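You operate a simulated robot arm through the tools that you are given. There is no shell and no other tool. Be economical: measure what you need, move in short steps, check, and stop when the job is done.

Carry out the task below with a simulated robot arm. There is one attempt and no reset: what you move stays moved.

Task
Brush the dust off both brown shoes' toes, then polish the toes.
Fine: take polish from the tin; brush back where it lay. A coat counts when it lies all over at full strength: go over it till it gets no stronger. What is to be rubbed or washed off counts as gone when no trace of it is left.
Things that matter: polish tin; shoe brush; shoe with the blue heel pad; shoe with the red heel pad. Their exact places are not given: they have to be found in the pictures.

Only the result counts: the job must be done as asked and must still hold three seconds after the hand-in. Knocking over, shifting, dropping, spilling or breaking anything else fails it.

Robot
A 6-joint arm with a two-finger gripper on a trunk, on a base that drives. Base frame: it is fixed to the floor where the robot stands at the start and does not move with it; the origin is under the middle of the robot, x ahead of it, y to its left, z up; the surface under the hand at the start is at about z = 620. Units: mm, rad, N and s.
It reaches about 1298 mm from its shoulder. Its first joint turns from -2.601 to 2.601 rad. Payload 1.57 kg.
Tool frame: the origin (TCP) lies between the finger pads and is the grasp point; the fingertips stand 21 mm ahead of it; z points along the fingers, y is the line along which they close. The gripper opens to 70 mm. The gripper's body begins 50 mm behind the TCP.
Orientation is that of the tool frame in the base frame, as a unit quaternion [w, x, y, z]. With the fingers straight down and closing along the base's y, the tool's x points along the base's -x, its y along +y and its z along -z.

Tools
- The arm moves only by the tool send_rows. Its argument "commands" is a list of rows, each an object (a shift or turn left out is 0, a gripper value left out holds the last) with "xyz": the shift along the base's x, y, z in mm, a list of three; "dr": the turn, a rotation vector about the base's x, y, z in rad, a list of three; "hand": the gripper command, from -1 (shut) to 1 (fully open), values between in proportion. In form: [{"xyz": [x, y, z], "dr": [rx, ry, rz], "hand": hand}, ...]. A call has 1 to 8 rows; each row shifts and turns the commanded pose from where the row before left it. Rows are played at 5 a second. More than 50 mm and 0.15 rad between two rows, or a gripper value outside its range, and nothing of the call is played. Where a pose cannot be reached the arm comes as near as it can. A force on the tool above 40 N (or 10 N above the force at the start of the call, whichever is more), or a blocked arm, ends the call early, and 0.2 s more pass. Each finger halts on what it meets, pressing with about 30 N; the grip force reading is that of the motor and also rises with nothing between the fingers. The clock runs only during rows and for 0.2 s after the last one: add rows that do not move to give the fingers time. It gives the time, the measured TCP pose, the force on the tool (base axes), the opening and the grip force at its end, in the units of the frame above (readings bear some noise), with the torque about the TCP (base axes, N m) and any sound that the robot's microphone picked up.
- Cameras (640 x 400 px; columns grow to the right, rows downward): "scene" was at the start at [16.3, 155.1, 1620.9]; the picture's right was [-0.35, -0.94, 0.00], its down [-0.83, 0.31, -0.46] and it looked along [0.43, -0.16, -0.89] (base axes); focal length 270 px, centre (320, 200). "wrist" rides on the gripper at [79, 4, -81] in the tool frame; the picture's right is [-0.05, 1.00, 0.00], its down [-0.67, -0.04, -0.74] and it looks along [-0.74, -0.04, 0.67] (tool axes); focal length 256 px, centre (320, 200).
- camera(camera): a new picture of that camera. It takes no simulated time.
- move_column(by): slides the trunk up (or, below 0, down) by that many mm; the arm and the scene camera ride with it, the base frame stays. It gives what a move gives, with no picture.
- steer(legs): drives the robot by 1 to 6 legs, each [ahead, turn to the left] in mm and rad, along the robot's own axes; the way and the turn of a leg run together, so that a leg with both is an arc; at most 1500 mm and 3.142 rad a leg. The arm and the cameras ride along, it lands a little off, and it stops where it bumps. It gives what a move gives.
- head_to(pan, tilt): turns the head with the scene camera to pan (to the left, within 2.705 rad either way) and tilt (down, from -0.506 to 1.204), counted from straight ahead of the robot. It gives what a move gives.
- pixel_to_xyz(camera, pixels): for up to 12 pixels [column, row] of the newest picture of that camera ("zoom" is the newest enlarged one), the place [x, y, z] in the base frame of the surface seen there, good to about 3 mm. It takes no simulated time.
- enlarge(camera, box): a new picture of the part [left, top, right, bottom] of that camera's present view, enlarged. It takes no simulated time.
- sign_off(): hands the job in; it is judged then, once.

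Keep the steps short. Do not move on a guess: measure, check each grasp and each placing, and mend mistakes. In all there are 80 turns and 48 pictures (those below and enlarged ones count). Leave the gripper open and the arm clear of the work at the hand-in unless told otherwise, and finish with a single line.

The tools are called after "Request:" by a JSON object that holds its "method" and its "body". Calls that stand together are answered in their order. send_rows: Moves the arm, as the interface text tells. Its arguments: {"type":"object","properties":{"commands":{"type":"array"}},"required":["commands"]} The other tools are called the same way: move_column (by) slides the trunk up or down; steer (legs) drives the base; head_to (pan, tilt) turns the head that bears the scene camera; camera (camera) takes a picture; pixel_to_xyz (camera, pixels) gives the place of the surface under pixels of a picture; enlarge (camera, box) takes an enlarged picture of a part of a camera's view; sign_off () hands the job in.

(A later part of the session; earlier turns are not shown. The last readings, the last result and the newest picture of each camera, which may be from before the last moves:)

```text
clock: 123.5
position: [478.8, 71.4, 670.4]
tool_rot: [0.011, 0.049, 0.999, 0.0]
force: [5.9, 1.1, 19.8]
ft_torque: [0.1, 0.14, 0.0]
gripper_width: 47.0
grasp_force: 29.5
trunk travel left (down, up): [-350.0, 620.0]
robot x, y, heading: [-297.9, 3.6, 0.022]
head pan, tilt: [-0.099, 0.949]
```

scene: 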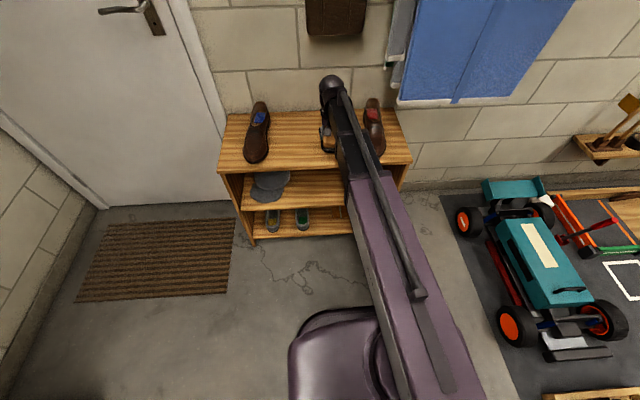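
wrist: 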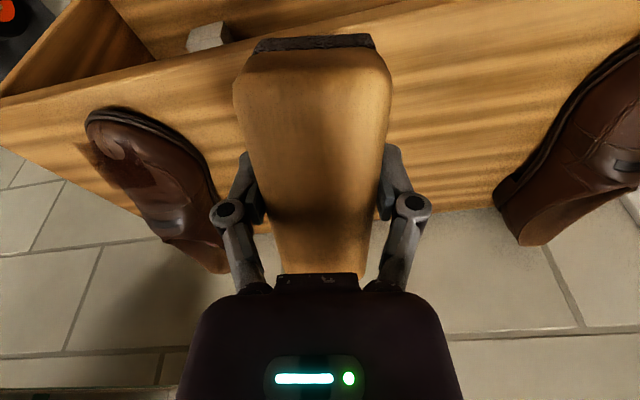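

The brush has seated level on the polish. I'll lift and go to the blue toe with pitch -0.2.

Request:
{"method": "move_column", "body": {"by": 64}}

Request:
{"method": "send_rows", "body": {"commands": [{"xyz": [-11, 40.3, 0], "dr": [0, -0.026, 0]}, {"xyz": [-11, 40.3, 0], "dr": [0, -0.026, 0]}, {"xyz": [-11, 40.3, 0], "dr": [0, -0.026, 0]}, {"xyz": [-11, 40.3, 0], "dr": [0, -0.026, 0]}, {"xyz": [-11, 40.3, 0], "dr": [0, -0.026, 0]}, {"xyz": [-11, 40.3, 0], "dr": [0, -0.026, 0]}, {"xyz": [-11, 40.3, 0], "dr": [0, -0.026, 0]}, {"xyz": [0, 0, 0]}]}}

Request:
{"method": "move_column", "body": {"by": -52}}

Request:
{"method": "move_column", "body": {"by": -2}}

Request:
{"method": "move_column", "body": {"by": -2}}

```text
clock: 124.6
position: [479.4, 71.2, 732.6]
tool_rot: [0.01, 0.049, 0.999, 0.0]
force: [0.4, 0.4, -1.0]
ft_torque: [-0.02, 0.02, 0.01]
gripper_width: 46.8
grasp_force: 29.5
trunk travel left (down, up): [-414.0, 556.0]
robot x, y, heading: [-295.1, 4.5, 0.021]
head pan, tilt: [-0.099, 0.949]
```

```text
clock: 126.4
position: [403.4, 354.1, 736.1]
tool_rot: [0.1, 0.049, 0.994, 0.005]
force: [-0.5, 0.8, -0.9]
ft_torque: [0.02, 0.02, -0.01]
gripper_width: 47.0
grasp_force: 30.3
out of reach, approached as far as the arm can: row 2
trunk travel left (down, up): [-414.0, 556.0]
robot x, y, heading: [-299.0, 3.5, 0.022]
head pan, tilt: [-0.099, 0.949]
```

```text
clock: 127.3
position: [403.5, 353.2, 684.7]
tool_rot: [0.101, 0.048, 0.994, 0.005]
force: [-0.2, -0.4, -0.5]
ft_torque: [-0.02, 0.01, 0.0]
gripper_width: 46.8
grasp_force: 30.5
trunk travel left (down, up): [-362.0, 608.0]
robot x, y, heading: [-300.6, 2.9, 0.02]
head pan, tilt: [-0.099, 0.949]
```

```text
clock: 127.8
position: [403.5, 353.3, 681.7]
tool_rot: [0.1, 0.048, 0.994, 0.005]
force: [1.3, 0.4, -0.5]
ft_torque: [-0.02, 0.02, -0.01]
gripper_width: 46.7
grasp_force: 29.5
trunk travel left (down, up): [-360.0, 610.0]
robot x, y, heading: [-298.0, 4.2, 0.02]
head pan, tilt: [-0.099, 0.949]
```

```text
clock: 128.3
position: [402.1, 353.4, 680.9]
tool_rot: [0.101, 0.048, 0.994, 0.004]
force: [-0.4, -0.2, -1.2]
ft_torque: [0.02, 0.01, 0.0]
gripper_width: 46.7
grasp_force: 30.2
trunk travel left (down, up): [-358.0, 612.0]
robot x, y, heading: [-294.4, 6.6, 0.021]
head pan, tilt: [-0.099, 0.949]
```

Request:
{"method": "move_column", "body": {"by": -2}}

Request:
{"method": "move_column", "body": {"by": -1.5}}

Request:
{"method": "move_column", "body": {"by": -1.5}}

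Request:
{"method": "move_column", "body": {"by": -1.5}}

```text
clock: 128.9
position: [403.2, 354.0, 677.4]
tool_rot: [0.101, 0.049, 0.994, 0.005]
force: [0.2, -0.6, 0.2]
ft_torque: [-0.03, 0.0, -0.02]
gripper_width: 46.8
grasp_force: 30.3
trunk travel left (down, up): [-356.0, 614.0]
robot x, y, heading: [-294.7, 3.4, 0.021]
head pan, tilt: [-0.099, 0.949]
```

```text
clock: 129.4
position: [403.7, 354.5, 677.7]
tool_rot: [0.1, 0.048, 0.994, 0.005]
force: [0.8, 1.4, 10.7]
ft_torque: [0.06, -0.18, 0.03]
gripper_width: 46.7
grasp_force: 30.2
trunk travel left (down, up): [-355.0, 615.0]
robot x, y, heading: [-294.7, 1.7, 0.022]
head pan, tilt: [-0.099, 0.949]
```

```text
clock: 129.9
position: [402.4, 353.6, 676.9]
tool_rot: [0.101, 0.048, 0.994, 0.006]
force: [0.8, 0.8, 21.6]
ft_torque: [0.17, -0.37, 0.03]
gripper_width: 46.9
grasp_force: 29.8
trunk travel left (down, up): [-353.0, 617.0]
robot x, y, heading: [-296.6, 3.8, 0.019]
head pan, tilt: [-0.099, 0.949]
```

```text
clock: 130.4
position: [401.5, 353.3, 675.4]
tool_rot: [0.101, 0.049, 0.994, 0.004]
force: [-1.6, 0.1, 20.4]
ft_torque: [0.09, -0.29, 0.0]
gripper_width: 46.5
grasp_force: 30.0
trunk travel left (down, up): [-352.0, 618.0]
robot x, y, heading: [-296.3, 0.8, 0.021]
head pan, tilt: [-0.099, 0.949]
```

Seated at 20 N. Now the strokes, with a small re-press between sets.

Request:
{"method": "send_rows", "body": {"commands": [{"xyz": [0, 14, 0]}, {"xyz": [0, -14, 0]}, {"xyz": [0, -14, 0]}, {"xyz": [0, 14, 0]}, {"xyz": [0, 14, 0]}, {"xyz": [0, -14, 0]}, {"xyz": [0, -14, 0]}, {"xyz": [0, 14, 0]}]}}

Request:
{"method": "send_rows", "body": {"commands": [{"xyz": [8, 0, 0]}, {"xyz": [0, 14, 0]}, {"xyz": [0, -14, 0]}, {"xyz": [0, -14, 0]}, {"xyz": [0, 14, 0]}, {"xyz": [0, 14, 0]}, {"xyz": [0, -28, 0]}, {"xyz": [0, 14, 0]}]}}

Request:
{"method": "move_column", "body": {"by": -1.5}}

Request:
{"method": "send_rows", "body": {"commands": [{"xyz": [0, 14, 0]}, {"xyz": [0, -14, 0]}, {"xyz": [0, -14, 0]}, {"xyz": [0, 14, 0]}, {"xyz": [0, 14, 0]}, {"xyz": [0, -14, 0]}, {"xyz": [0, -14, 0]}, {"xyz": [0, 14, 0]}]}}

Request:
{"method": "move_column", "body": {"by": 62}}

Request:
{"method": "send_rows", "body": {"commands": [{"xyz": [-6, -44, 0]}, {"xyz": [-6, -44, 0]}, {"xyz": [-6, -44, 0]}, {"xyz": [-4, -44, 0]}, {"xyz": [0, 0, 0]}]}}

Request:
{"method": "enlarge", "body": {"camera": "wrist", "box": [440, 10, 640, 150]}}

```text
clock: 132.2
position: [402.1, 352.3, 675.9]
tool_rot: [0.1, 0.05, 0.994, 0.003]
force: [-3.6, -10.7, 12.5]
ft_torque: [-0.17, -0.15, -0.13]
gripper_width: 46.7
grasp_force: 30.6
trunk travel left (down, up): [-352.0, 618.0]
robot x, y, heading: [-295.7, 4.0, 0.018]
head pan, tilt: [-0.099, 0.949]
```

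```text
clock: 134.0
position: [410.2, 350.4, 674.1]
tool_rot: [0.099, 0.05, 0.994, 0.003]
force: [-5.2, -10.7, 10.9]
ft_torque: [-0.12, -0.27, -0.28]
gripper_width: 46.8
grasp_force: 30.1
trunk travel left (down, up): [-352.0, 618.0]
robot x, y, heading: [-297.3, 2.9, 0.018]
head pan, tilt: [-0.099, 0.949]
```

```text
clock: 134.5
position: [410.0, 353.4, 674.1]
tool_rot: [0.102, 0.049, 0.994, 0.003]
force: [-4.7, -10.1, 21.8]
ft_torque: [-0.02, -0.1, -0.05]
gripper_width: 46.8
grasp_force: 30.1
trunk travel left (down, up): [-350.0, 620.0]
robot x, y, heading: [-294.5, 4.3, 0.023]
head pan, tilt: [-0.099, 0.949]
```

```text
clock: 136.3
position: [411.2, 350.1, 673.8]
tool_rot: [0.1, 0.05, 0.994, 0.004]
force: [-3.6, -9.4, 11.5]
ft_torque: [-0.09, -0.04, -0.02]
gripper_width: 46.7
grasp_force: 29.8
trunk travel left (down, up): [-350.0, 620.0]
robot x, y, heading: [-297.7, 4.9, 0.023]
head pan, tilt: [-0.099, 0.949]
```

```text
clock: 137.3
position: [410.7, 352.2, 735.3]
tool_rot: [0.1, 0.048, 0.994, 0.004]
force: [-0.5, -0.5, -0.7]
ft_torque: [-0.01, 0.0, -0.04]
gripper_width: 46.8
grasp_force: 29.7
trunk travel left (down, up): [-412.0, 558.0]
robot x, y, heading: [-295.3, 3.0, 0.02]
head pan, tilt: [-0.099, 0.949]
```

```text
clock: 138.5
position: [389.8, 180.5, 733.7]
tool_rot: [0.1, 0.049, 0.994, 0.005]
force: [0.6, -0.2, -0.2]
ft_torque: [0.04, -0.02, 0.02]
gripper_width: 46.5
grasp_force: 29.8
trunk travel left (down, up): [-412.0, 558.0]
robot x, y, heading: [-292.4, 4.3, 0.023]
head pan, tilt: [-0.099, 0.949]
```

```text
2.86 times, centred on (540, 80) of wrist
```

zoom: 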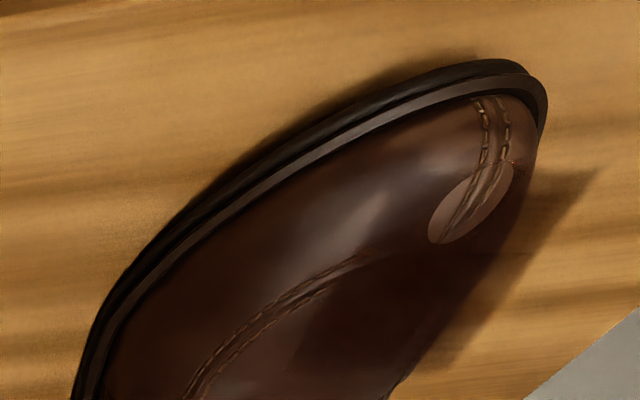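

The blue toe looks the same as after the earlier pass, uniformly dark and no stronger. Now a second pass on the red toe.

Request:
{"method": "send_rows", "body": {"commands": [{"xyz": [0.7, -43.8, 0], "dr": [0, -0.005, -0.01]}, {"xyz": [0.7, -43.8, 0], "dr": [0, -0.005, -0.01]}, {"xyz": [0.7, -43.8, 0], "dr": [0, -0.005, -0.01]}, {"xyz": [0.7, -43.8, 0], "dr": [0, -0.005, -0.01]}, {"xyz": [0.7, -43.8, 0], "dr": [0, -0.005, -0.01]}, {"xyz": [0.7, -44, 0], "dr": [0, -0.005, -0.01]}, {"xyz": [0, 0, 0]}]}}

Request:
{"method": "move_column", "body": {"by": -52}}

Request:
{"method": "move_column", "body": {"by": -2}}

Request:
{"method": "move_column", "body": {"by": -2}}

Request:
{"method": "move_column", "body": {"by": -2}}

```text
clock: 140.1
position: [394.7, -85.8, 736.8]
tool_rot: [0.116, 0.079, 0.99, 0.002]
force: [-0.6, -1.5, -0.2]
ft_torque: [-0.01, 0.05, 0.0]
gripper_width: 46.6
grasp_force: 30.2
trunk travel left (down, up): [-412.0, 558.0]
robot x, y, heading: [-296.3, 3.5, 0.027]
head pan, tilt: [-0.099, 0.949]
```

```text
clock: 141.1
position: [393.6, -85.4, 683.0]
tool_rot: [0.115, 0.079, 0.99, 0.002]
force: [0.2, -0.7, -0.8]
ft_torque: [0.0, 0.02, -0.03]
gripper_width: 46.7
grasp_force: 29.2
trunk travel left (down, up): [-360.0, 610.0]
robot x, y, heading: [-295.9, 4.3, 0.019]
head pan, tilt: [-0.099, 0.949]
```

```text
clock: 141.6
position: [394.3, -85.9, 681.5]
tool_rot: [0.116, 0.079, 0.99, 0.003]
force: [-0.1, -0.8, 0.0]
ft_torque: [-0.02, -0.03, 0.0]
gripper_width: 46.3
grasp_force: 29.8
trunk travel left (down, up): [-358.0, 612.0]
robot x, y, heading: [-297.0, 4.8, 0.021]
head pan, tilt: [-0.099, 0.949]
```

```text
clock: 142.1
position: [394.8, -86.4, 679.3]
tool_rot: [0.115, 0.078, 0.99, 0.002]
force: [-0.4, 0.2, -0.6]
ft_torque: [-0.01, -0.01, 0.01]
gripper_width: 46.6
grasp_force: 30.3
trunk travel left (down, up): [-356.0, 614.0]
robot x, y, heading: [-296.7, 3.4, 0.017]
head pan, tilt: [-0.099, 0.949]
```

```text
clock: 142.6
position: [394.1, -85.8, 678.1]
tool_rot: [0.115, 0.079, 0.99, 0.002]
force: [-0.4, -0.1, -0.6]
ft_torque: [0.0, -0.02, 0.05]
gripper_width: 46.7
grasp_force: 30.0
trunk travel left (down, up): [-354.0, 616.0]
robot x, y, heading: [-301.2, 3.2, 0.021]
head pan, tilt: [-0.099, 0.949]
```

Request:
{"method": "move_column", "body": {"by": -2}}

Request:
{"method": "move_column", "body": {"by": -1.5}}

Request:
{"method": "move_column", "body": {"by": -1.5}}

Request:
{"method": "move_column", "body": {"by": -1.5}}

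```text
clock: 143.1
position: [393.3, -85.4, 676.0]
tool_rot: [0.115, 0.078, 0.99, 0.002]
force: [-0.3, -0.7, -0.9]
ft_torque: [0.03, -0.01, -0.03]
gripper_width: 46.5
grasp_force: 30.0
trunk travel left (down, up): [-352.0, 618.0]
robot x, y, heading: [-293.7, 1.7, 0.023]
head pan, tilt: [-0.099, 0.949]
```

```text
clock: 143.7
position: [394.1, -85.4, 674.1]
tool_rot: [0.115, 0.078, 0.99, 0.002]
force: [0.7, -0.4, -0.2]
ft_torque: [0.0, 0.01, 0.01]
gripper_width: 46.4
grasp_force: 30.4
trunk travel left (down, up): [-351.0, 619.0]
robot x, y, heading: [-297.3, 5.8, 0.024]
head pan, tilt: [-0.099, 0.949]
```

```text
clock: 144.2
position: [393.9, -85.1, 672.7]
tool_rot: [0.114, 0.079, 0.99, 0.002]
force: [2.0, 0.1, 6.6]
ft_torque: [0.0, -0.1, 0.01]
gripper_width: 46.6
grasp_force: 30.4
trunk travel left (down, up): [-349.0, 621.0]
robot x, y, heading: [-298.4, 4.7, 0.018]
head pan, tilt: [-0.099, 0.949]
```

```text
clock: 144.7
position: [392.6, -85.9, 672.2]
tool_rot: [0.116, 0.078, 0.99, 0.002]
force: [0.7, -0.6, 22.0]
ft_torque: [0.02, -0.32, 0.02]
gripper_width: 46.6
grasp_force: 30.2
trunk travel left (down, up): [-348.0, 622.0]
robot x, y, heading: [-295.2, 3.3, 0.023]
head pan, tilt: [-0.099, 0.949]
```

Seated at 22 N. I'll stroke, then look.

Request:
{"method": "send_rows", "body": {"commands": [{"xyz": [0, 14, 0]}, {"xyz": [0, -14, 0]}, {"xyz": [0, -14, 0]}, {"xyz": [0, 14, 0]}, {"xyz": [0, 14, 0]}, {"xyz": [0, -14, 0]}, {"xyz": [0, -14, 0]}, {"xyz": [0, 14, 0]}]}}

Request:
{"method": "send_rows", "body": {"commands": [{"xyz": [8, 0, 0]}, {"xyz": [0, 14, 0]}, {"xyz": [0, -14, 0]}, {"xyz": [0, -14, 0]}, {"xyz": [0, 14, 0]}, {"xyz": [0, 14, 0]}, {"xyz": [0, -28, 0]}, {"xyz": [0, 14, 0]}]}}

Request:
{"method": "move_column", "body": {"by": -1.5}}

Request:
{"method": "send_rows", "body": {"commands": [{"xyz": [0, 14, 0]}, {"xyz": [0, -14, 0]}, {"xyz": [0, -14, 0]}, {"xyz": [0, 14, 0]}, {"xyz": [0, 14, 0]}, {"xyz": [0, -14, 0]}, {"xyz": [0, -14, 0]}, {"xyz": [0, 14, 0]}]}}

Request:
{"method": "move_column", "body": {"by": 66}}

Request:
{"method": "send_rows", "body": {"commands": [{"xyz": [-4, 44, 0]}, {"xyz": [-4, 44, 0]}, {"xyz": [-4, 44, 0]}, {"xyz": [-4, 44, 0]}, {"xyz": [0, 0, 0]}]}}

Request:
{"method": "enlarge", "body": {"camera": "wrist", "box": [60, 90, 220, 220]}}

```text
clock: 146.5
position: [394.0, -87.7, 671.7]
tool_rot: [0.116, 0.079, 0.99, 0.001]
force: [-4.6, -10.2, 13.9]
ft_torque: [-0.14, -0.03, -0.11]
gripper_width: 46.6
grasp_force: 30.0
trunk travel left (down, up): [-348.0, 622.0]
robot x, y, heading: [-299.8, 3.8, 0.021]
head pan, tilt: [-0.099, 0.949]
```

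```text
clock: 148.3
position: [401.2, -87.7, 672.0]
tool_rot: [0.117, 0.08, 0.99, 0.0]
force: [-3.9, -12.6, 16.7]
ft_torque: [-0.26, -0.05, -0.04]
gripper_width: 46.9
grasp_force: 29.8
trunk travel left (down, up): [-348.0, 622.0]
robot x, y, heading: [-297.0, 5.0, 0.019]
head pan, tilt: [-0.099, 0.949]
```

```text
clock: 148.8
position: [402.3, -86.0, 671.6]
tool_rot: [0.116, 0.078, 0.99, 0.002]
force: [-2.7, -10.7, 21.0]
ft_torque: [-0.11, -0.03, -0.01]
gripper_width: 46.6
grasp_force: 30.4
trunk travel left (down, up): [-346.0, 624.0]
robot x, y, heading: [-297.1, 2.2, 0.022]
head pan, tilt: [-0.099, 0.949]
```

```text
clock: 150.6
position: [401.4, -85.4, 671.3]
tool_rot: [0.117, 0.078, 0.99, 0.001]
force: [-3.7, -9.1, 11.7]
ft_torque: [-0.12, 0.01, -0.03]
gripper_width: 46.1
grasp_force: 30.1
trunk travel left (down, up): [-346.0, 624.0]
robot x, y, heading: [-300.3, 5.3, 0.018]
head pan, tilt: [-0.099, 0.949]
```

```text
clock: 151.6
position: [401.1, -84.1, 735.9]
tool_rot: [0.115, 0.079, 0.99, 0.001]
force: [-0.6, -0.9, -0.4]
ft_torque: [0.01, 0.03, 0.02]
gripper_width: 46.3
grasp_force: 30.2
trunk travel left (down, up): [-412.0, 558.0]
robot x, y, heading: [-298.9, 3.4, 0.021]
head pan, tilt: [-0.099, 0.949]
```

```text
clock: 152.8
position: [386.8, 92.5, 735.8]
tool_rot: [0.116, 0.079, 0.99, 0.002]
force: [-0.4, -0.4, -1.3]
ft_torque: [0.01, 0.04, -0.02]
gripper_width: 46.5
grasp_force: 30.2
trunk travel left (down, up): [-412.0, 558.0]
robot x, y, heading: [-294.9, 3.8, 0.023]
head pan, tilt: [-0.099, 0.949]
```

```text
3.08 times, centred on (140, 155) of wrist
```

zoom: 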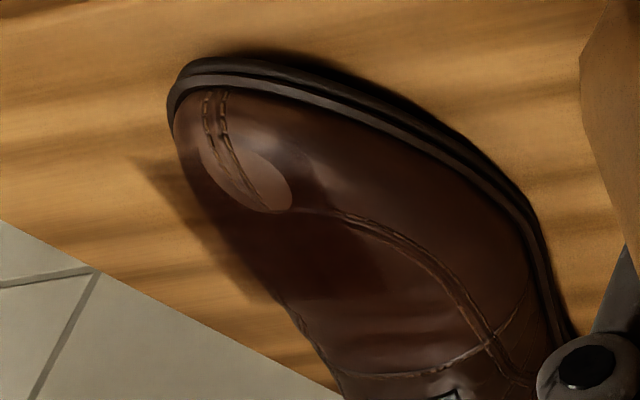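

The rear part got a bit stronger. The outer edge strip, zoom (150,170)–(250,295), still looks lighter. I'll measure where the patch edges lie.

Request:
{"method": "pixel_to_xyz", "body": {"camera": "zoom", "pixels": [[142, 165], [175, 200], [205, 235], [240, 285], [262, 298], [330, 302], [385, 290], [330, 240], [300, 190], [185, 185], [225, 240], [255, 270]]}}

Request:
{"method": "camera", "body": {"camera": "wrist"}}

```text
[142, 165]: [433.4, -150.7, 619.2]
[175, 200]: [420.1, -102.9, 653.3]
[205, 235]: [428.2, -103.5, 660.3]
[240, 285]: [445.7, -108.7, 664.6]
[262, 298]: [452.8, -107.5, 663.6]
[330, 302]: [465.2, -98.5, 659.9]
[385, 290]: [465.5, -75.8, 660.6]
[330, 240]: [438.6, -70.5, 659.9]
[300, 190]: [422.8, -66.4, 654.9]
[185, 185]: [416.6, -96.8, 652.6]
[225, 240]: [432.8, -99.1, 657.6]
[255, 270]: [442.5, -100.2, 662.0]
```

```text
12 pictures are left
```

wrist: 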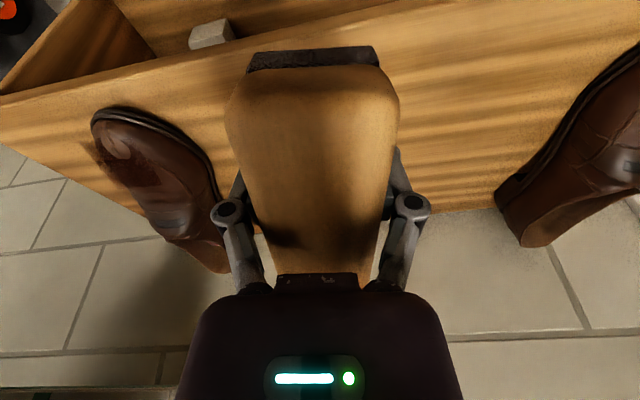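

The patch runs out to y≈-109 and back to x≈466, so the edges need more strokes. The brush has slid up in the fingers again, so I'll regrip it at its place first.

Request:
{"method": "send_rows", "body": {"commands": [{"xyz": [29.4, 35.8, 0], "dr": [0, 0.065, 0.023]}, {"xyz": [29.4, 35.8, 0], "dr": [0, 0.065, 0.023]}, {"xyz": [29.4, 35.8, 0], "dr": [0, 0.065, 0.022]}, {"xyz": [0, 0, 0]}]}}

Request:
{"method": "move_column", "body": {"by": -78}}

Request:
{"method": "move_column", "body": {"by": -3}}

Request:
{"method": "move_column", "body": {"by": -2}}

```text
clock: 153.8
position: [474.6, 201.7, 729.9]
tool_rot: [0.018, 0.044, 0.999, -0.001]
force: [1.0, -0.4, -1.1]
ft_torque: [0.01, 0.02, -0.04]
gripper_width: 46.3
grasp_force: 29.6
out of reach, approached as far as the arm can: row 1, 2
trunk travel left (down, up): [-412.0, 558.0]
robot x, y, heading: [-290.6, 2.1, 0.018]
head pan, tilt: [-0.099, 0.949]
```

```text
clock: 155.0
position: [475.3, 200.6, 653.0]
tool_rot: [0.018, 0.044, 0.999, -0.001]
force: [-0.3, 0.3, -0.4]
ft_torque: [0.0, 0.0, -0.01]
gripper_width: 46.3
grasp_force: 29.9
trunk travel left (down, up): [-334.0, 636.0]
robot x, y, heading: [-295.8, 4.4, 0.02]
head pan, tilt: [-0.099, 0.949]
```

```text
clock: 155.5
position: [475.6, 200.9, 650.0]
tool_rot: [0.018, 0.045, 0.999, -0.001]
force: [0.2, -0.5, -1.4]
ft_torque: [-0.01, 0.05, 0.01]
gripper_width: 46.3
grasp_force: 29.6
trunk travel left (down, up): [-331.0, 639.0]
robot x, y, heading: [-296.7, 5.3, 0.027]
head pan, tilt: [-0.099, 0.949]
```

```text
clock: 156.0
position: [473.6, 201.3, 647.9]
tool_rot: [0.018, 0.044, 0.999, -0.001]
force: [-0.1, -0.3, -0.8]
ft_torque: [0.04, 0.03, -0.02]
gripper_width: 46.4
grasp_force: 29.9
trunk travel left (down, up): [-329.0, 641.0]
robot x, y, heading: [-298.1, 2.3, 0.019]
head pan, tilt: [-0.099, 0.949]
```

Request:
{"method": "move_column", "body": {"by": -2}}

Request:
{"method": "move_column", "body": {"by": -1.5}}

Request:
{"method": "pixel_to_xyz", "body": {"camera": "wrist", "pixels": [[310, 55]]}}

```text
clock: 156.5
position: [475.1, 202.1, 645.7]
tool_rot: [0.019, 0.045, 0.999, -0.002]
force: [-0.5, -0.3, -0.6]
ft_torque: [0.01, 0.03, 0.01]
gripper_width: 46.4
grasp_force: 29.6
trunk travel left (down, up): [-327.0, 643.0]
robot x, y, heading: [-295.6, 3.2, 0.019]
head pan, tilt: [-0.099, 0.949]
```

```text
clock: 157.1
position: [474.7, 201.1, 643.7]
tool_rot: [0.018, 0.045, 0.999, -0.002]
force: [0.1, 0.3, -1.6]
ft_torque: [0.04, 0.0, -0.01]
gripper_width: 46.7
grasp_force: 30.0
trunk travel left (down, up): [-326.0, 644.0]
robot x, y, heading: [-297.2, -1.6, 0.021]
head pan, tilt: [-0.099, 0.949]
```

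```text
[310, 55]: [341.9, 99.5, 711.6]
```

The fingertips are near the bench with no contact yet. I'll measure how high the bristles are.

Request:
{"method": "camera", "body": {"camera": "wrist"}}

Request:
{"method": "pixel_to_xyz", "body": {"camera": "wrist", "pixels": [[310, 48], [310, 56], [310, 64], [310, 85], [310, 120], [310, 160], [310, 200], [310, 240]]}}

```text
11 pictures are left
```

wrist: 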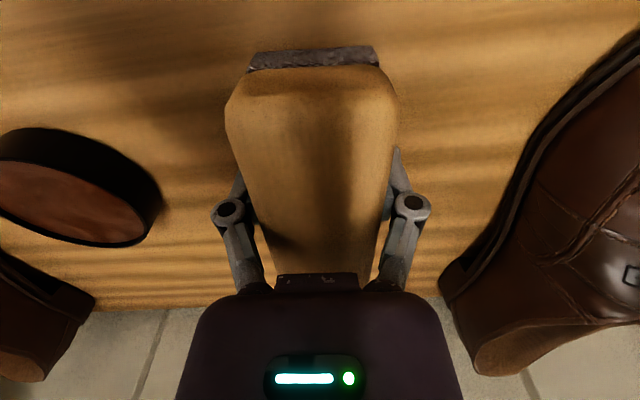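

```text
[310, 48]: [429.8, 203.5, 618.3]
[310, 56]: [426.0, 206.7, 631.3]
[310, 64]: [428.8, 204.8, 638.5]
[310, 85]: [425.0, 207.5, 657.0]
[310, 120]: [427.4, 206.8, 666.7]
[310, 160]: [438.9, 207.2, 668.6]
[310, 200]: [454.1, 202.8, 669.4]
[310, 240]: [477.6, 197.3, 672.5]
```

The brush is within about 2 mm of the bench. I'll open, let it settle, raise 12 mm and regrip level.

Request:
{"method": "send_rows", "body": {"commands": [{"xyz": [0, 0, 0], "hand": 1}, {"xyz": [0, 0, 0]}, {"xyz": [0, 0, 0]}]}}

Request:
{"method": "move_column", "body": {"by": 12.5}}

Request:
{"method": "send_rows", "body": {"commands": [{"xyz": [0, 0, 0], "dr": [0, 0.037, 0]}, {"xyz": [0, 0, 0], "hand": -1}, {"xyz": [0, 0, 0]}, {"xyz": [0, 0, 0]}, {"xyz": [0, 0, 0]}]}}

Request:
{"method": "move_column", "body": {"by": 80}}

Request:
{"method": "send_rows", "body": {"commands": [{"xyz": [1, -43.5, 0]}, {"xyz": [1, -43.5, 0]}, {"xyz": [1, -43.5, 0]}, {"xyz": [0, 0, 0]}]}}

Request:
{"method": "move_column", "body": {"by": -57}}

```text
clock: 157.8
position: [475.3, 201.1, 644.5]
tool_rot: [0.018, 0.045, 0.999, -0.002]
force: [0.4, -0.2, 0.1]
ft_torque: [0.01, 0.01, 0.01]
gripper_width: 69.7
grasp_force: 0.1
trunk travel left (down, up): [-326.0, 644.0]
robot x, y, heading: [-291.3, 1.8, 0.02]
head pan, tilt: [-0.099, 0.949]
```

```text
clock: 158.4
position: [474.7, 200.7, 657.0]
tool_rot: [0.018, 0.044, 0.999, -0.001]
force: [0.3, -0.4, 0.2]
ft_torque: [0.0, 0.01, -0.03]
gripper_width: 69.8
grasp_force: 0.2
trunk travel left (down, up): [-338.0, 632.0]
robot x, y, heading: [-295.1, 5.0, 0.021]
head pan, tilt: [-0.099, 0.949]
```

```text
clock: 159.7
position: [475.4, 200.3, 657.4]
tool_rot: [0.001, 0.045, 0.999, -0.003]
force: [-0.3, -1.9, 2.7]
ft_torque: [-0.07, 0.05, -0.02]
gripper_width: 46.9
grasp_force: 30.0
trunk travel left (down, up): [-338.0, 632.0]
robot x, y, heading: [-295.6, 4.2, 0.025]
head pan, tilt: [-0.099, 0.949]
```

```text
clock: 160.8
position: [474.7, 201.4, 736.0]
tool_rot: [0.001, 0.044, 0.999, -0.003]
force: [0.2, 0.4, -0.8]
ft_torque: [-0.01, -0.01, -0.06]
gripper_width: 47.4
grasp_force: 30.3
trunk travel left (down, up): [-418.0, 552.0]
robot x, y, heading: [-292.5, 2.9, 0.018]
head pan, tilt: [-0.099, 0.949]
```

```text
clock: 161.8
position: [478.2, 72.0, 737.0]
tool_rot: [0.0, 0.045, 0.999, -0.003]
force: [-0.2, -0.4, -1.4]
ft_torque: [0.01, 0.01, 0.01]
gripper_width: 47.0
grasp_force: 30.2
trunk travel left (down, up): [-418.0, 552.0]
robot x, y, heading: [-294.2, 4.4, 0.026]
head pan, tilt: [-0.099, 0.949]
```

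```text
clock: 162.8
position: [478.4, 72.4, 680.5]
tool_rot: [0.001, 0.044, 0.999, -0.002]
force: [0.1, 0.0, -0.2]
ft_torque: [-0.01, 0.01, -0.04]
gripper_width: 47.2
grasp_force: 30.0
trunk travel left (down, up): [-361.0, 609.0]
robot x, y, heading: [-295.2, 3.6, 0.022]
head pan, tilt: [-0.099, 0.949]
```

Now I'll dip gently, lift, and return to the red toe at pitch -0.23.

Request:
{"method": "move_column", "body": {"by": -2}}

Request:
{"method": "move_column", "body": {"by": -1.5}}

Request:
{"method": "move_column", "body": {"by": 59}}

Request:
{"method": "send_rows", "body": {"commands": [{"xyz": [-21, -39.5, 0], "dr": [0, -0.0575, -0.0175]}, {"xyz": [-21, -39.5, 0], "dr": [0, -0.0575, -0.0175]}, {"xyz": [-21, -39.5, 0], "dr": [0, -0.0575, -0.0175]}, {"xyz": [-21, -39.5, 0], "dr": [0, -0.0575, -0.0175]}, {"xyz": [0, 0, 0]}]}}

Request:
{"method": "move_column", "body": {"by": -50}}

Request:
{"method": "move_column", "body": {"by": -2}}

Request:
{"method": "move_column", "body": {"by": -2}}

```text
clock: 163.3
position: [477.7, 71.4, 677.8]
tool_rot: [0.0, 0.044, 0.999, -0.002]
force: [0.1, 0.0, -0.6]
ft_torque: [0.01, 0.02, 0.01]
gripper_width: 47.4
grasp_force: 30.1
trunk travel left (down, up): [-359.0, 611.0]
robot x, y, heading: [-297.5, 3.6, 0.02]
head pan, tilt: [-0.099, 0.949]
```

```text
clock: 163.8
position: [477.8, 73.3, 676.3]
tool_rot: [0.0, 0.044, 0.999, -0.003]
force: [1.9, 0.5, 7.4]
ft_torque: [-0.08, -0.08, 0.01]
gripper_width: 47.3
grasp_force: 30.3
trunk travel left (down, up): [-358.0, 612.0]
robot x, y, heading: [-299.4, 5.4, 0.019]
head pan, tilt: [-0.099, 0.949]
```

```text
clock: 164.8
position: [479.1, 72.8, 734.1]
tool_rot: [0.0, 0.045, 0.999, -0.002]
force: [0.5, 0.1, -0.9]
ft_torque: [0.02, 0.02, 0.03]
gripper_width: 47.6
grasp_force: 30.2
trunk travel left (down, up): [-417.0, 553.0]
robot x, y, heading: [-298.6, 2.5, 0.028]
head pan, tilt: [-0.099, 0.949]
```

```text
clock: 166.0
position: [393.2, -84.3, 741.0]
tool_rot: [0.114, 0.08, 0.99, 0.003]
force: [-0.2, -0.3, -1.0]
ft_torque: [0.03, -0.03, 0.01]
gripper_width: 47.1
grasp_force: 29.7
out of reach, approached as far as the arm can: row 2
trunk travel left (down, up): [-417.0, 553.0]
robot x, y, heading: [-296.8, 7.5, 0.022]
head pan, tilt: [-0.099, 0.949]
```

```text
clock: 166.9
position: [393.5, -83.8, 690.7]
tool_rot: [0.114, 0.079, 0.99, 0.003]
force: [0.2, -0.2, -1.3]
ft_torque: [0.0, 0.0, -0.01]
gripper_width: 47.4
grasp_force: 30.3
trunk travel left (down, up): [-367.0, 603.0]
robot x, y, heading: [-297.7, 3.7, 0.019]
head pan, tilt: [-0.099, 0.949]
```

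```text
clock: 167.4
position: [394.5, -83.3, 689.0]
tool_rot: [0.113, 0.079, 0.99, 0.003]
force: [1.0, 0.1, -0.3]
ft_torque: [0.01, -0.03, 0.02]
gripper_width: 47.1
grasp_force: 29.5
trunk travel left (down, up): [-365.0, 605.0]
robot x, y, heading: [-298.0, 6.0, 0.022]
head pan, tilt: [-0.099, 0.949]
```

```text
clock: 168.0
position: [392.4, -84.0, 686.4]
tool_rot: [0.114, 0.079, 0.99, 0.003]
force: [0.0, 0.0, 0.0]
ft_torque: [-0.02, 0.02, -0.01]
gripper_width: 47.3
grasp_force: 30.2
trunk travel left (down, up): [-363.0, 607.0]
robot x, y, heading: [-295.7, 3.9, 0.022]
head pan, tilt: [-0.099, 0.949]
```

I'll seat it, then make wide strokes of ±22 mm so the edges get covered.

Request:
{"method": "move_column", "body": {"by": -2}}

Request:
{"method": "move_column", "body": {"by": -2}}

Request:
{"method": "send_rows", "body": {"commands": [{"xyz": [0, -12, 0]}, {"xyz": [0, -12, 0]}, {"xyz": [0, 12, 0]}, {"xyz": [0, -12, 0]}, {"xyz": [6, 12, 0]}, {"xyz": [0, -12, 0]}, {"xyz": [0, 12, 0]}, {"xyz": [0, 12, 0]}]}}

Request:
{"method": "move_column", "body": {"by": -1.5}}

Request:
{"method": "send_rows", "body": {"commands": [{"xyz": [0, 12, 0]}, {"xyz": [0, 12, 0]}, {"xyz": [0, -12, 0]}, {"xyz": [0, 12, 0]}, {"xyz": [6, -12, 0]}, {"xyz": [0, 12, 0]}, {"xyz": [0, -12, 0]}, {"xyz": [0, -12, 0]}]}}

Request:
{"method": "send_rows", "body": {"commands": [{"xyz": [0, -12, 0]}, {"xyz": [0, -12, 0]}, {"xyz": [0, 24, 0]}, {"xyz": [0, 24, 0]}, {"xyz": [0, -24, 0]}, {"xyz": [0, -24, 0]}, {"xyz": [0, 12, 0]}, {"xyz": [0, 12, 0]}]}}

```text
clock: 168.5
position: [393.4, -84.1, 686.2]
tool_rot: [0.115, 0.079, 0.99, 0.002]
force: [1.6, -0.9, 15.1]
ft_torque: [0.02, -0.26, 0.0]
gripper_width: 46.9
grasp_force: 30.0
trunk travel left (down, up): [-361.0, 609.0]
robot x, y, heading: [-298.9, 7.8, 0.023]
head pan, tilt: [-0.099, 0.949]
```

```text
clock: 169.0
position: [393.1, -85.0, 682.8]
tool_rot: [0.114, 0.079, 0.99, 0.003]
force: [0.1, -0.8, 21.1]
ft_torque: [0.01, -0.29, -0.01]
gripper_width: 47.6
grasp_force: 30.1
trunk travel left (down, up): [-359.0, 611.0]
robot x, y, heading: [-295.6, 5.3, 0.025]
head pan, tilt: [-0.099, 0.949]
```

```text
clock: 170.8
position: [398.8, -84.6, 682.8]
tool_rot: [0.116, 0.079, 0.99, 0.002]
force: [-5.0, -10.0, 16.4]
ft_torque: [-0.08, -0.01, -0.03]
gripper_width: 47.2
grasp_force: 29.7
trunk travel left (down, up): [-359.0, 611.0]
robot x, y, heading: [-293.9, 5.2, 0.019]
head pan, tilt: [-0.099, 0.949]
```

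```text
clock: 171.3
position: [397.6, -85.3, 682.1]
tool_rot: [0.116, 0.079, 0.99, 0.003]
force: [-4.7, -6.6, 21.5]
ft_torque: [0.11, -0.09, 0.01]
gripper_width: 47.6
grasp_force: 29.6
trunk travel left (down, up): [-357.0, 613.0]
robot x, y, heading: [-298.7, 5.1, 0.016]
head pan, tilt: [-0.099, 0.949]
```

```text
clock: 173.1
position: [405.5, -83.2, 681.1]
tool_rot: [0.114, 0.079, 0.99, 0.003]
force: [-3.2, 9.8, 14.3]
ft_torque: [0.46, 0.02, 0.11]
gripper_width: 47.2
grasp_force: 29.8
trunk travel left (down, up): [-357.0, 613.0]
robot x, y, heading: [-295.9, 1.3, 0.017]
head pan, tilt: [-0.099, 0.949]
```

```text
clock: 174.9
position: [404.3, -83.8, 681.2]
tool_rot: [0.115, 0.079, 0.99, 0.003]
force: [-1.1, -1.4, 0.8]
ft_torque: [-0.04, -0.14, -0.12]
gripper_width: 47.2
grasp_force: 30.2
trunk travel left (down, up): [-357.0, 613.0]
robot x, y, heading: [-294.0, 3.0, 0.022]
head pan, tilt: [-0.099, 0.949]
```

Now I'll lift and compare the red toe from the same viewpoint as before.

Request:
{"method": "move_column", "body": {"by": 55}}

Request:
{"method": "send_rows", "body": {"commands": [{"xyz": [-4, 44, 0]}, {"xyz": [-4, 44, 0]}, {"xyz": [-4, 44, 0]}, {"xyz": [-5, 44, 0]}, {"xyz": [0, 0, 0]}]}}

Request:
{"method": "enlarge", "body": {"camera": "wrist", "box": [60, 90, 220, 220]}}

```text
clock: 175.9
position: [404.7, -82.7, 736.5]
tool_rot: [0.114, 0.079, 0.99, 0.003]
force: [-0.2, 0.2, -1.3]
ft_torque: [0.0, -0.03, 0.03]
gripper_width: 47.1
grasp_force: 29.7
trunk travel left (down, up): [-412.0, 558.0]
robot x, y, heading: [-295.5, 3.0, 0.023]
head pan, tilt: [-0.099, 0.949]
```

```text
clock: 177.1
position: [385.9, 94.1, 736.7]
tool_rot: [0.114, 0.079, 0.99, 0.003]
force: [-1.3, -0.6, -0.4]
ft_torque: [0.01, 0.0, 0.0]
gripper_width: 46.8
grasp_force: 30.1
trunk travel left (down, up): [-412.0, 558.0]
robot x, y, heading: [-296.6, 4.6, 0.016]
head pan, tilt: [-0.099, 0.949]
```

```text
3.08 times, centred on (140, 155) of wrist
```

zoom: 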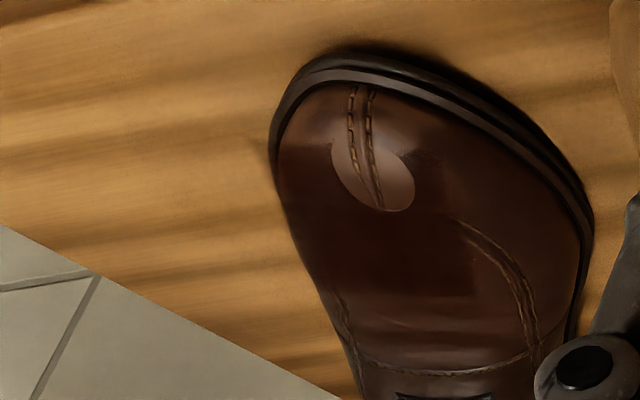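

The shoe now looks shifted toward +y. I'll check it with the whole picture and measurements.

Request:
{"method": "camera", "body": {"camera": "wrist"}}

Request:
{"method": "camera", "body": {"camera": "scene"}}

Request:
{"method": "pixel_to_xyz", "body": {"camera": "scene", "pixels": [[370, 155], [372, 145], [374, 130], [370, 115], [369, 105], [366, 150], [380, 150], [360, 150]]}}

```text
9 pictures are left
```

wrist: 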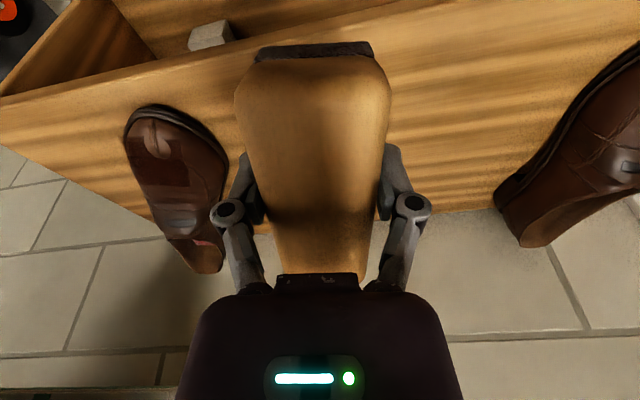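

```text
8 pictures are left
```

scene: 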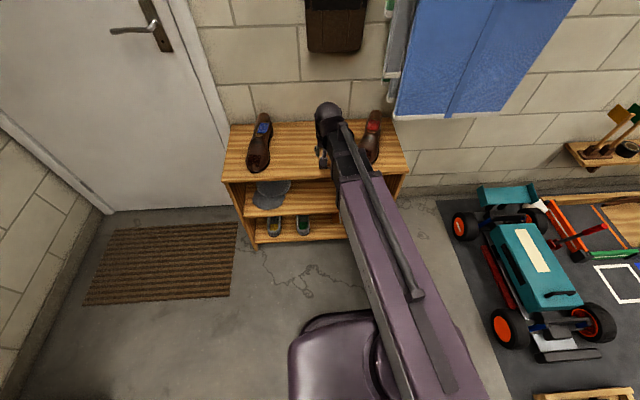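

```text
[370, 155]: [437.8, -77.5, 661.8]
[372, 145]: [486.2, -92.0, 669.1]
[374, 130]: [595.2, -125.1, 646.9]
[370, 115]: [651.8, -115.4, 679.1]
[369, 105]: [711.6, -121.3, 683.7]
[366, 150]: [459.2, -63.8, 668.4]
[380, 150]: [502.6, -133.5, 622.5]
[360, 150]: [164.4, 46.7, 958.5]
```

The toe swung toward +y and the heel the other way. I'll measure the shoe's present outline.

Request:
{"method": "pixel_to_xyz", "body": {"camera": "wrist", "pixels": [[160, 108], [128, 140], [215, 140], [170, 120], [180, 170], [205, 272], [195, 262], [222, 262], [150, 200], [225, 170], [185, 215], [200, 245]]}}

Request:
{"method": "enlarge", "body": {"camera": "scene", "box": [320, 90, 420, 180]}}

Request:
{"method": "pixel_to_xyz", "body": {"camera": "zoom", "pixels": [[325, 100], [355, 90], [380, 100], [360, 130], [340, 200], [390, 200], [330, 300], [360, 320], [300, 280]]}}

```text
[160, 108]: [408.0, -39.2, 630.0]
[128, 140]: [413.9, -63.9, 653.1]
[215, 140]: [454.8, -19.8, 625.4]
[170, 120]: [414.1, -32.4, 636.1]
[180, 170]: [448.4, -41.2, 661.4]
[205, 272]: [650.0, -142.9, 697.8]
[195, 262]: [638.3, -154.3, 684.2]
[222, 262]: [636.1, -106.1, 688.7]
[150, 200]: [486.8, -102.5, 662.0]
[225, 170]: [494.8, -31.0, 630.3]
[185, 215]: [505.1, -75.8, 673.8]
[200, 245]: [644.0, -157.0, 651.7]
```

```text
4.44 times, centred on (370, 135) of scene
```

zoom: 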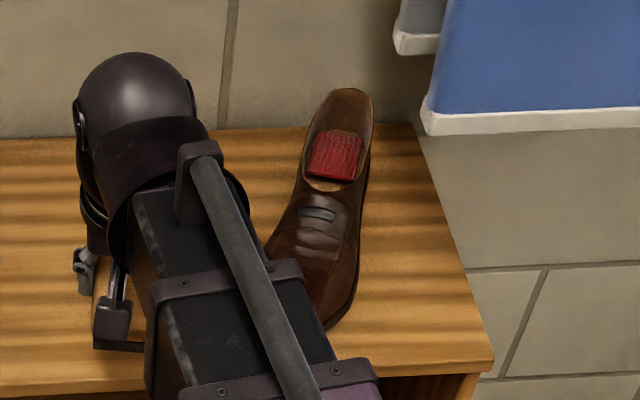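

```text
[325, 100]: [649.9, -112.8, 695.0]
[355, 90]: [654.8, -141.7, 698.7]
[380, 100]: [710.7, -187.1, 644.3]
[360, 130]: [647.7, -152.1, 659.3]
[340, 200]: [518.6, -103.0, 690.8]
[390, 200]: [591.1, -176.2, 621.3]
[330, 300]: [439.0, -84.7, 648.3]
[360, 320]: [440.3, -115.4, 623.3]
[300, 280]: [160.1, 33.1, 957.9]
```

The red toe has swung about +30 mm in y; I'll push it back once the brush is down. The blue shoe hasn't moved. I'll give it one last careful pass with slower, wider strokes.

Request:
{"method": "send_rows", "body": {"commands": [{"xyz": [2.7, 43.5, 0], "dr": [0, 0.004, 0.01]}, {"xyz": [2.7, 43.5, 0], "dr": [0, 0.004, 0.01]}, {"xyz": [2.7, 43.5, 0], "dr": [0, 0.004, 0.01]}, {"xyz": [2.7, 43.5, 0], "dr": [0, 0.004, 0.01]}, {"xyz": [2.7, 43.5, 0], "dr": [0, 0.004, 0.01]}, {"xyz": [2.7, 43.5, 0], "dr": [0, 0.004, 0.01]}, {"xyz": [0, 0, 0]}]}}

Request:
{"method": "move_column", "body": {"by": -52}}

Request:
{"method": "move_column", "body": {"by": -2}}

Request:
{"method": "move_column", "body": {"by": -2}}

Request:
{"method": "move_column", "body": {"by": -1.5}}

```text
clock: 178.7
position: [400.2, 355.4, 734.0]
tool_rot: [0.102, 0.049, 0.994, 0.005]
force: [0.1, -0.2, -2.0]
ft_torque: [-0.03, 0.03, -0.02]
gripper_width: 46.9
grasp_force: 29.9
trunk travel left (down, up): [-412.0, 558.0]
robot x, y, heading: [-295.7, 1.0, 0.02]
head pan, tilt: [-0.099, 0.949]
```

```text
clock: 179.6
position: [401.0, 355.0, 681.3]
tool_rot: [0.102, 0.05, 0.994, 0.004]
force: [-0.6, -0.1, 0.1]
ft_torque: [-0.01, 0.0, 0.02]
gripper_width: 46.8
grasp_force: 30.2
trunk travel left (down, up): [-360.0, 610.0]
robot x, y, heading: [-296.2, 6.9, 0.018]
head pan, tilt: [-0.099, 0.949]
```

```text
clock: 180.1
position: [400.7, 355.2, 680.1]
tool_rot: [0.102, 0.05, 0.993, 0.005]
force: [-0.1, 0.1, -1.0]
ft_torque: [0.02, 0.01, 0.03]
gripper_width: 46.9
grasp_force: 30.2
trunk travel left (down, up): [-358.0, 612.0]
robot x, y, heading: [-296.7, 2.0, 0.018]
head pan, tilt: [-0.099, 0.949]
```

```text
clock: 180.7
position: [401.3, 353.6, 680.0]
tool_rot: [0.102, 0.05, 0.994, 0.005]
force: [-0.4, 0.0, -1.4]
ft_torque: [0.02, 0.02, 0.01]
gripper_width: 47.1
grasp_force: 30.1
trunk travel left (down, up): [-356.0, 614.0]
robot x, y, heading: [-296.3, 3.1, 0.019]
head pan, tilt: [-0.099, 0.949]
```

```text
clock: 181.2
position: [400.6, 354.4, 677.6]
tool_rot: [0.102, 0.051, 0.993, 0.006]
force: [1.3, 0.5, 6.8]
ft_torque: [0.05, -0.13, 0.01]
gripper_width: 46.9
grasp_force: 29.9
trunk travel left (down, up): [-355.0, 615.0]
robot x, y, heading: [-293.2, 4.0, 0.022]
head pan, tilt: [-0.099, 0.949]
```

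Light contact at 7 N. I'll add 1.2 mm, then slow strokes of ±18 mm in two bands.

Request:
{"method": "move_column", "body": {"by": -1.2}}

Request:
{"method": "send_rows", "body": {"commands": [{"xyz": [0, 9, 0]}, {"xyz": [0, 9, 0]}, {"xyz": [0, -9, 0]}, {"xyz": [0, 9, 0]}, {"xyz": [0, -9, 0]}, {"xyz": [0, -9, 0]}, {"xyz": [0, -9, 0]}, {"xyz": [0, -9, 0]}]}}

Request:
{"method": "send_rows", "body": {"commands": [{"xyz": [0, 9, 0]}, {"xyz": [0, -9, 0]}, {"xyz": [8, 0, 0]}, {"xyz": [0, 9, 0]}, {"xyz": [0, -9, 0]}, {"xyz": [0, 9, 0]}, {"xyz": [0, 9, 0]}, {"xyz": [0, 9, 0]}]}}

Request:
{"method": "move_column", "body": {"by": -1.2}}

Request:
{"method": "send_rows", "body": {"commands": [{"xyz": [0, 9, 0]}, {"xyz": [0, -9, 0]}, {"xyz": [0, 9, 0]}, {"xyz": [0, -9, 0]}, {"xyz": [0, -9, 0]}, {"xyz": [0, -9, 0]}, {"xyz": [0, -9, 0]}, {"xyz": [0, 18, 0]}]}}

Request:
{"method": "move_column", "body": {"by": 61}}

Request:
{"method": "send_rows", "body": {"commands": [{"xyz": [-6, -43, 0]}, {"xyz": [-6, -43, 0]}, {"xyz": [-6, -43, 0]}, {"xyz": [-4, -43, 0]}, {"xyz": [0, 0, 0]}]}}

Request:
{"method": "enlarge", "body": {"camera": "wrist", "box": [440, 10, 640, 150]}}

```text
clock: 181.7
position: [399.9, 355.1, 677.5]
tool_rot: [0.103, 0.051, 0.993, 0.006]
force: [1.6, 0.9, 19.2]
ft_torque: [0.19, -0.39, -0.02]
gripper_width: 47.0
grasp_force: 30.2
trunk travel left (down, up): [-353.0, 617.0]
robot x, y, heading: [-298.1, 2.7, 0.023]
head pan, tilt: [-0.099, 0.949]
```

```text
clock: 183.5
position: [401.1, 337.1, 675.3]
tool_rot: [0.102, 0.05, 0.993, 0.003]
force: [-0.3, -1.1, 6.1]
ft_torque: [0.06, -0.07, 0.0]
gripper_width: 46.9
grasp_force: 30.0
trunk travel left (down, up): [-353.0, 617.0]
robot x, y, heading: [-296.1, 6.5, 0.023]
head pan, tilt: [-0.099, 0.949]
```

```text
clock: 185.3
position: [407.6, 363.3, 677.2]
tool_rot: [0.104, 0.05, 0.993, 0.007]
force: [-1.6, -13.4, 16.5]
ft_torque: [-0.25, -0.13, -0.17]
gripper_width: 47.1
grasp_force: 29.3
trunk travel left (down, up): [-353.0, 617.0]
robot x, y, heading: [-297.5, 5.7, 0.017]
head pan, tilt: [-0.099, 0.949]
```

```text
clock: 185.8
position: [407.3, 363.4, 675.8]
tool_rot: [0.104, 0.051, 0.993, 0.006]
force: [-2.0, -7.3, 21.8]
ft_torque: [-0.19, -0.21, -0.09]
gripper_width: 46.8
grasp_force: 29.2
trunk travel left (down, up): [-352.0, 618.0]
robot x, y, heading: [-295.2, 4.4, 0.02]
head pan, tilt: [-0.099, 0.949]
```

```text
clock: 187.6
position: [409.7, 352.7, 675.1]
tool_rot: [0.103, 0.05, 0.993, 0.004]
force: [-3.7, -8.0, 12.7]
ft_torque: [-0.06, -0.02, -0.02]
gripper_width: 46.8
grasp_force: 30.3
trunk travel left (down, up): [-352.0, 618.0]
robot x, y, heading: [-295.1, 3.8, 0.02]
head pan, tilt: [-0.099, 0.949]
```

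```text
clock: 188.6
position: [411.3, 354.5, 735.0]
tool_rot: [0.101, 0.049, 0.994, 0.005]
force: [-0.3, -0.4, -0.1]
ft_torque: [-0.01, 0.04, -0.01]
gripper_width: 46.7
grasp_force: 30.6
trunk travel left (down, up): [-413.0, 557.0]
robot x, y, heading: [-298.1, 8.0, 0.022]
head pan, tilt: [-0.099, 0.949]
```

```text
clock: 189.8
position: [386.5, 181.1, 736.0]
tool_rot: [0.103, 0.049, 0.994, 0.005]
force: [0.5, -1.1, -0.9]
ft_torque: [-0.03, 0.06, 0.0]
gripper_width: 46.9
grasp_force: 30.3
trunk travel left (down, up): [-413.0, 557.0]
robot x, y, heading: [-300.0, 2.0, 0.021]
head pan, tilt: [-0.099, 0.949]
```

```text
2.86 times, centred on (540, 80) of wrist
```

zoom: 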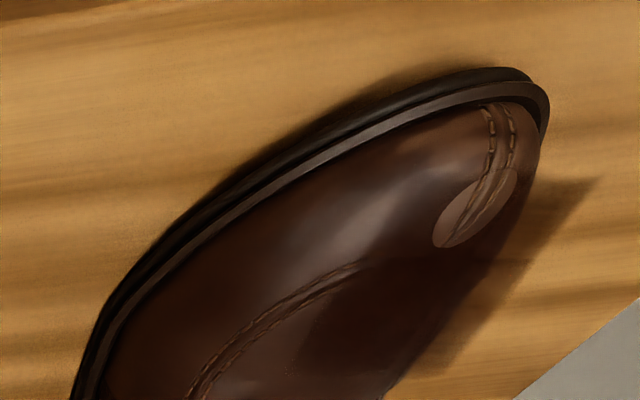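

The blue coat is unchanged from the last pass, so it's at full strength, and the shoe is in place. Now I'll put the brush back at its place.

Request:
{"method": "send_rows", "body": {"commands": [{"xyz": [29.5, 5, 0], "dr": [0, 0.063, 0]}, {"xyz": [29.5, 5, 0], "dr": [0, 0.063, 0]}, {"xyz": [29.5, 5.5, 0], "dr": [0, 0.063, 0.01]}, {"xyz": [0, 0, 0]}]}}

Request:
{"method": "move_column", "body": {"by": -78}}

Request:
{"method": "move_column", "body": {"by": -2}}

Request:
{"method": "move_column", "body": {"by": -2}}

Request:
{"method": "move_column", "body": {"by": -2}}

```text
clock: 190.8
position: [478.1, 198.6, 731.0]
tool_rot: [0.007, 0.046, 0.999, 0.0]
force: [0.9, 0.0, -0.6]
ft_torque: [0.0, -0.01, -0.01]
gripper_width: 46.9
grasp_force: 29.7
out of reach, approached as far as the arm can: row 2
trunk travel left (down, up): [-413.0, 557.0]
robot x, y, heading: [-297.7, 4.0, 0.02]
head pan, tilt: [-0.099, 0.949]
```

```text
clock: 191.9
position: [477.7, 199.2, 653.0]
tool_rot: [0.008, 0.045, 0.999, 0.001]
force: [-0.7, -0.7, -0.7]
ft_torque: [-0.01, -0.02, -0.02]
gripper_width: 46.5
grasp_force: 29.8
trunk travel left (down, up): [-335.0, 635.0]
robot x, y, heading: [-295.8, 3.0, 0.02]
head pan, tilt: [-0.099, 0.949]
```

```text
clock: 192.5
position: [476.6, 198.8, 650.7]
tool_rot: [0.008, 0.045, 0.999, 0.001]
force: [0.3, 0.3, -1.0]
ft_torque: [-0.04, 0.03, 0.03]
gripper_width: 46.6
grasp_force: 29.6
trunk travel left (down, up): [-333.0, 637.0]
robot x, y, heading: [-293.6, 4.4, 0.02]
head pan, tilt: [-0.099, 0.949]
```

```text
clock: 193.0
position: [477.8, 198.3, 650.5]
tool_rot: [0.008, 0.045, 0.999, 0.0]
force: [3.1, 1.7, 13.3]
ft_torque: [-0.13, 0.52, -0.07]
gripper_width: 46.5
grasp_force: 29.9
trunk travel left (down, up): [-331.0, 639.0]
robot x, y, heading: [-295.2, 4.5, 0.019]
head pan, tilt: [-0.099, 0.949]
```

```text
clock: 193.5
position: [478.8, 199.5, 649.2]
tool_rot: [0.009, 0.046, 0.999, 0.0]
force: [5.7, 2.1, 12.6]
ft_torque: [0.09, 0.48, -0.09]
gripper_width: 46.6
grasp_force: 29.7
trunk travel left (down, up): [-329.0, 641.0]
robot x, y, heading: [-295.6, 5.1, 0.014]
head pan, tilt: [-0.099, 0.949]
```

The brush is on the bench. I'll open, rise clear, and look.

Request:
{"method": "send_rows", "body": {"commands": [{"xyz": [0, 0, 0], "hand": 1}, {"xyz": [0, 0, 0]}, {"xyz": [0, 0, 0]}]}}

Request:
{"method": "move_column", "body": {"by": 120}}

Request:
{"method": "send_rows", "body": {"commands": [{"xyz": [-30, -20, 0]}, {"xyz": [-30, -20, 0]}, {"xyz": [-30, -20, 0]}, {"xyz": [0, 0, 0]}]}}

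Request:
{"method": "camera", "body": {"camera": "wrist"}}

```text
clock: 194.3
position: [476.6, 200.0, 648.5]
tool_rot: [0.008, 0.045, 0.999, 0.001]
force: [-0.3, -0.4, -0.3]
ft_torque: [-0.01, 0.0, 0.0]
gripper_width: 70.2
grasp_force: 0.1
trunk travel left (down, up): [-329.0, 641.0]
robot x, y, heading: [-296.6, 6.0, 0.02]
head pan, tilt: [-0.099, 0.949]
```

```text
clock: 195.8
position: [477.8, 199.6, 768.3]
tool_rot: [0.008, 0.045, 0.999, 0.0]
force: [0.8, -0.5, -0.1]
ft_torque: [0.02, 0.01, 0.03]
gripper_width: 70.0
grasp_force: 0.0
trunk travel left (down, up): [-449.0, 521.0]
robot x, y, heading: [-301.1, 3.5, 0.018]
head pan, tilt: [-0.099, 0.949]
```

```text
clock: 196.8
position: [387.3, 138.9, 767.6]
tool_rot: [0.008, 0.046, 0.999, 0.0]
force: [-0.5, 0.3, -0.4]
ft_torque: [0.02, -0.03, 0.04]
gripper_width: 70.0
grasp_force: 0.1
trunk travel left (down, up): [-449.0, 521.0]
robot x, y, heading: [-295.9, 3.1, 0.019]
head pan, tilt: [-0.099, 0.949]
```

```text
5 pictures are left
5 turns are left
```

wrist: 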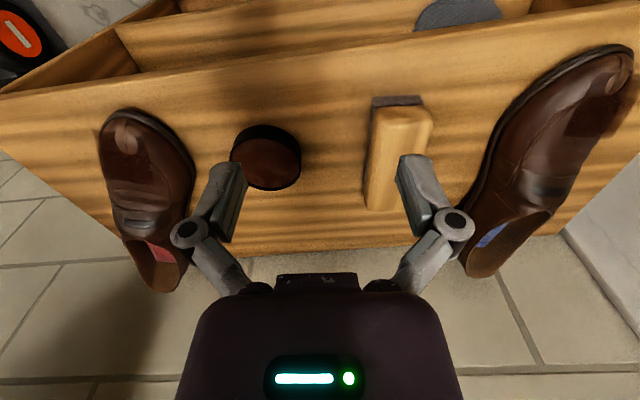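

The brush lies in its place and the tin is unmoved. Five turns remain. I'll measure the red shoe now to plan one gentle push back.

Request:
{"method": "pixel_to_xyz", "body": {"camera": "wrist", "pixels": [[132, 108], [155, 115], [172, 125], [186, 145], [193, 165], [195, 185], [190, 200], [102, 128], [110, 180], [165, 288], [140, 275], [185, 275]]}}

```text
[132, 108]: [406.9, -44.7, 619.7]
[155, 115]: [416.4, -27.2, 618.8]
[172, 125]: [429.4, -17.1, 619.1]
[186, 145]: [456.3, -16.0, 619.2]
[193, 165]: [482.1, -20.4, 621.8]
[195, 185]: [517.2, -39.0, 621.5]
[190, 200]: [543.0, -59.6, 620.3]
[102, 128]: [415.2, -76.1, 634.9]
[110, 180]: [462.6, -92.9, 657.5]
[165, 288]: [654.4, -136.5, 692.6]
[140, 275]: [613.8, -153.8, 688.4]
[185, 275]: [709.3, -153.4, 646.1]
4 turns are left
```

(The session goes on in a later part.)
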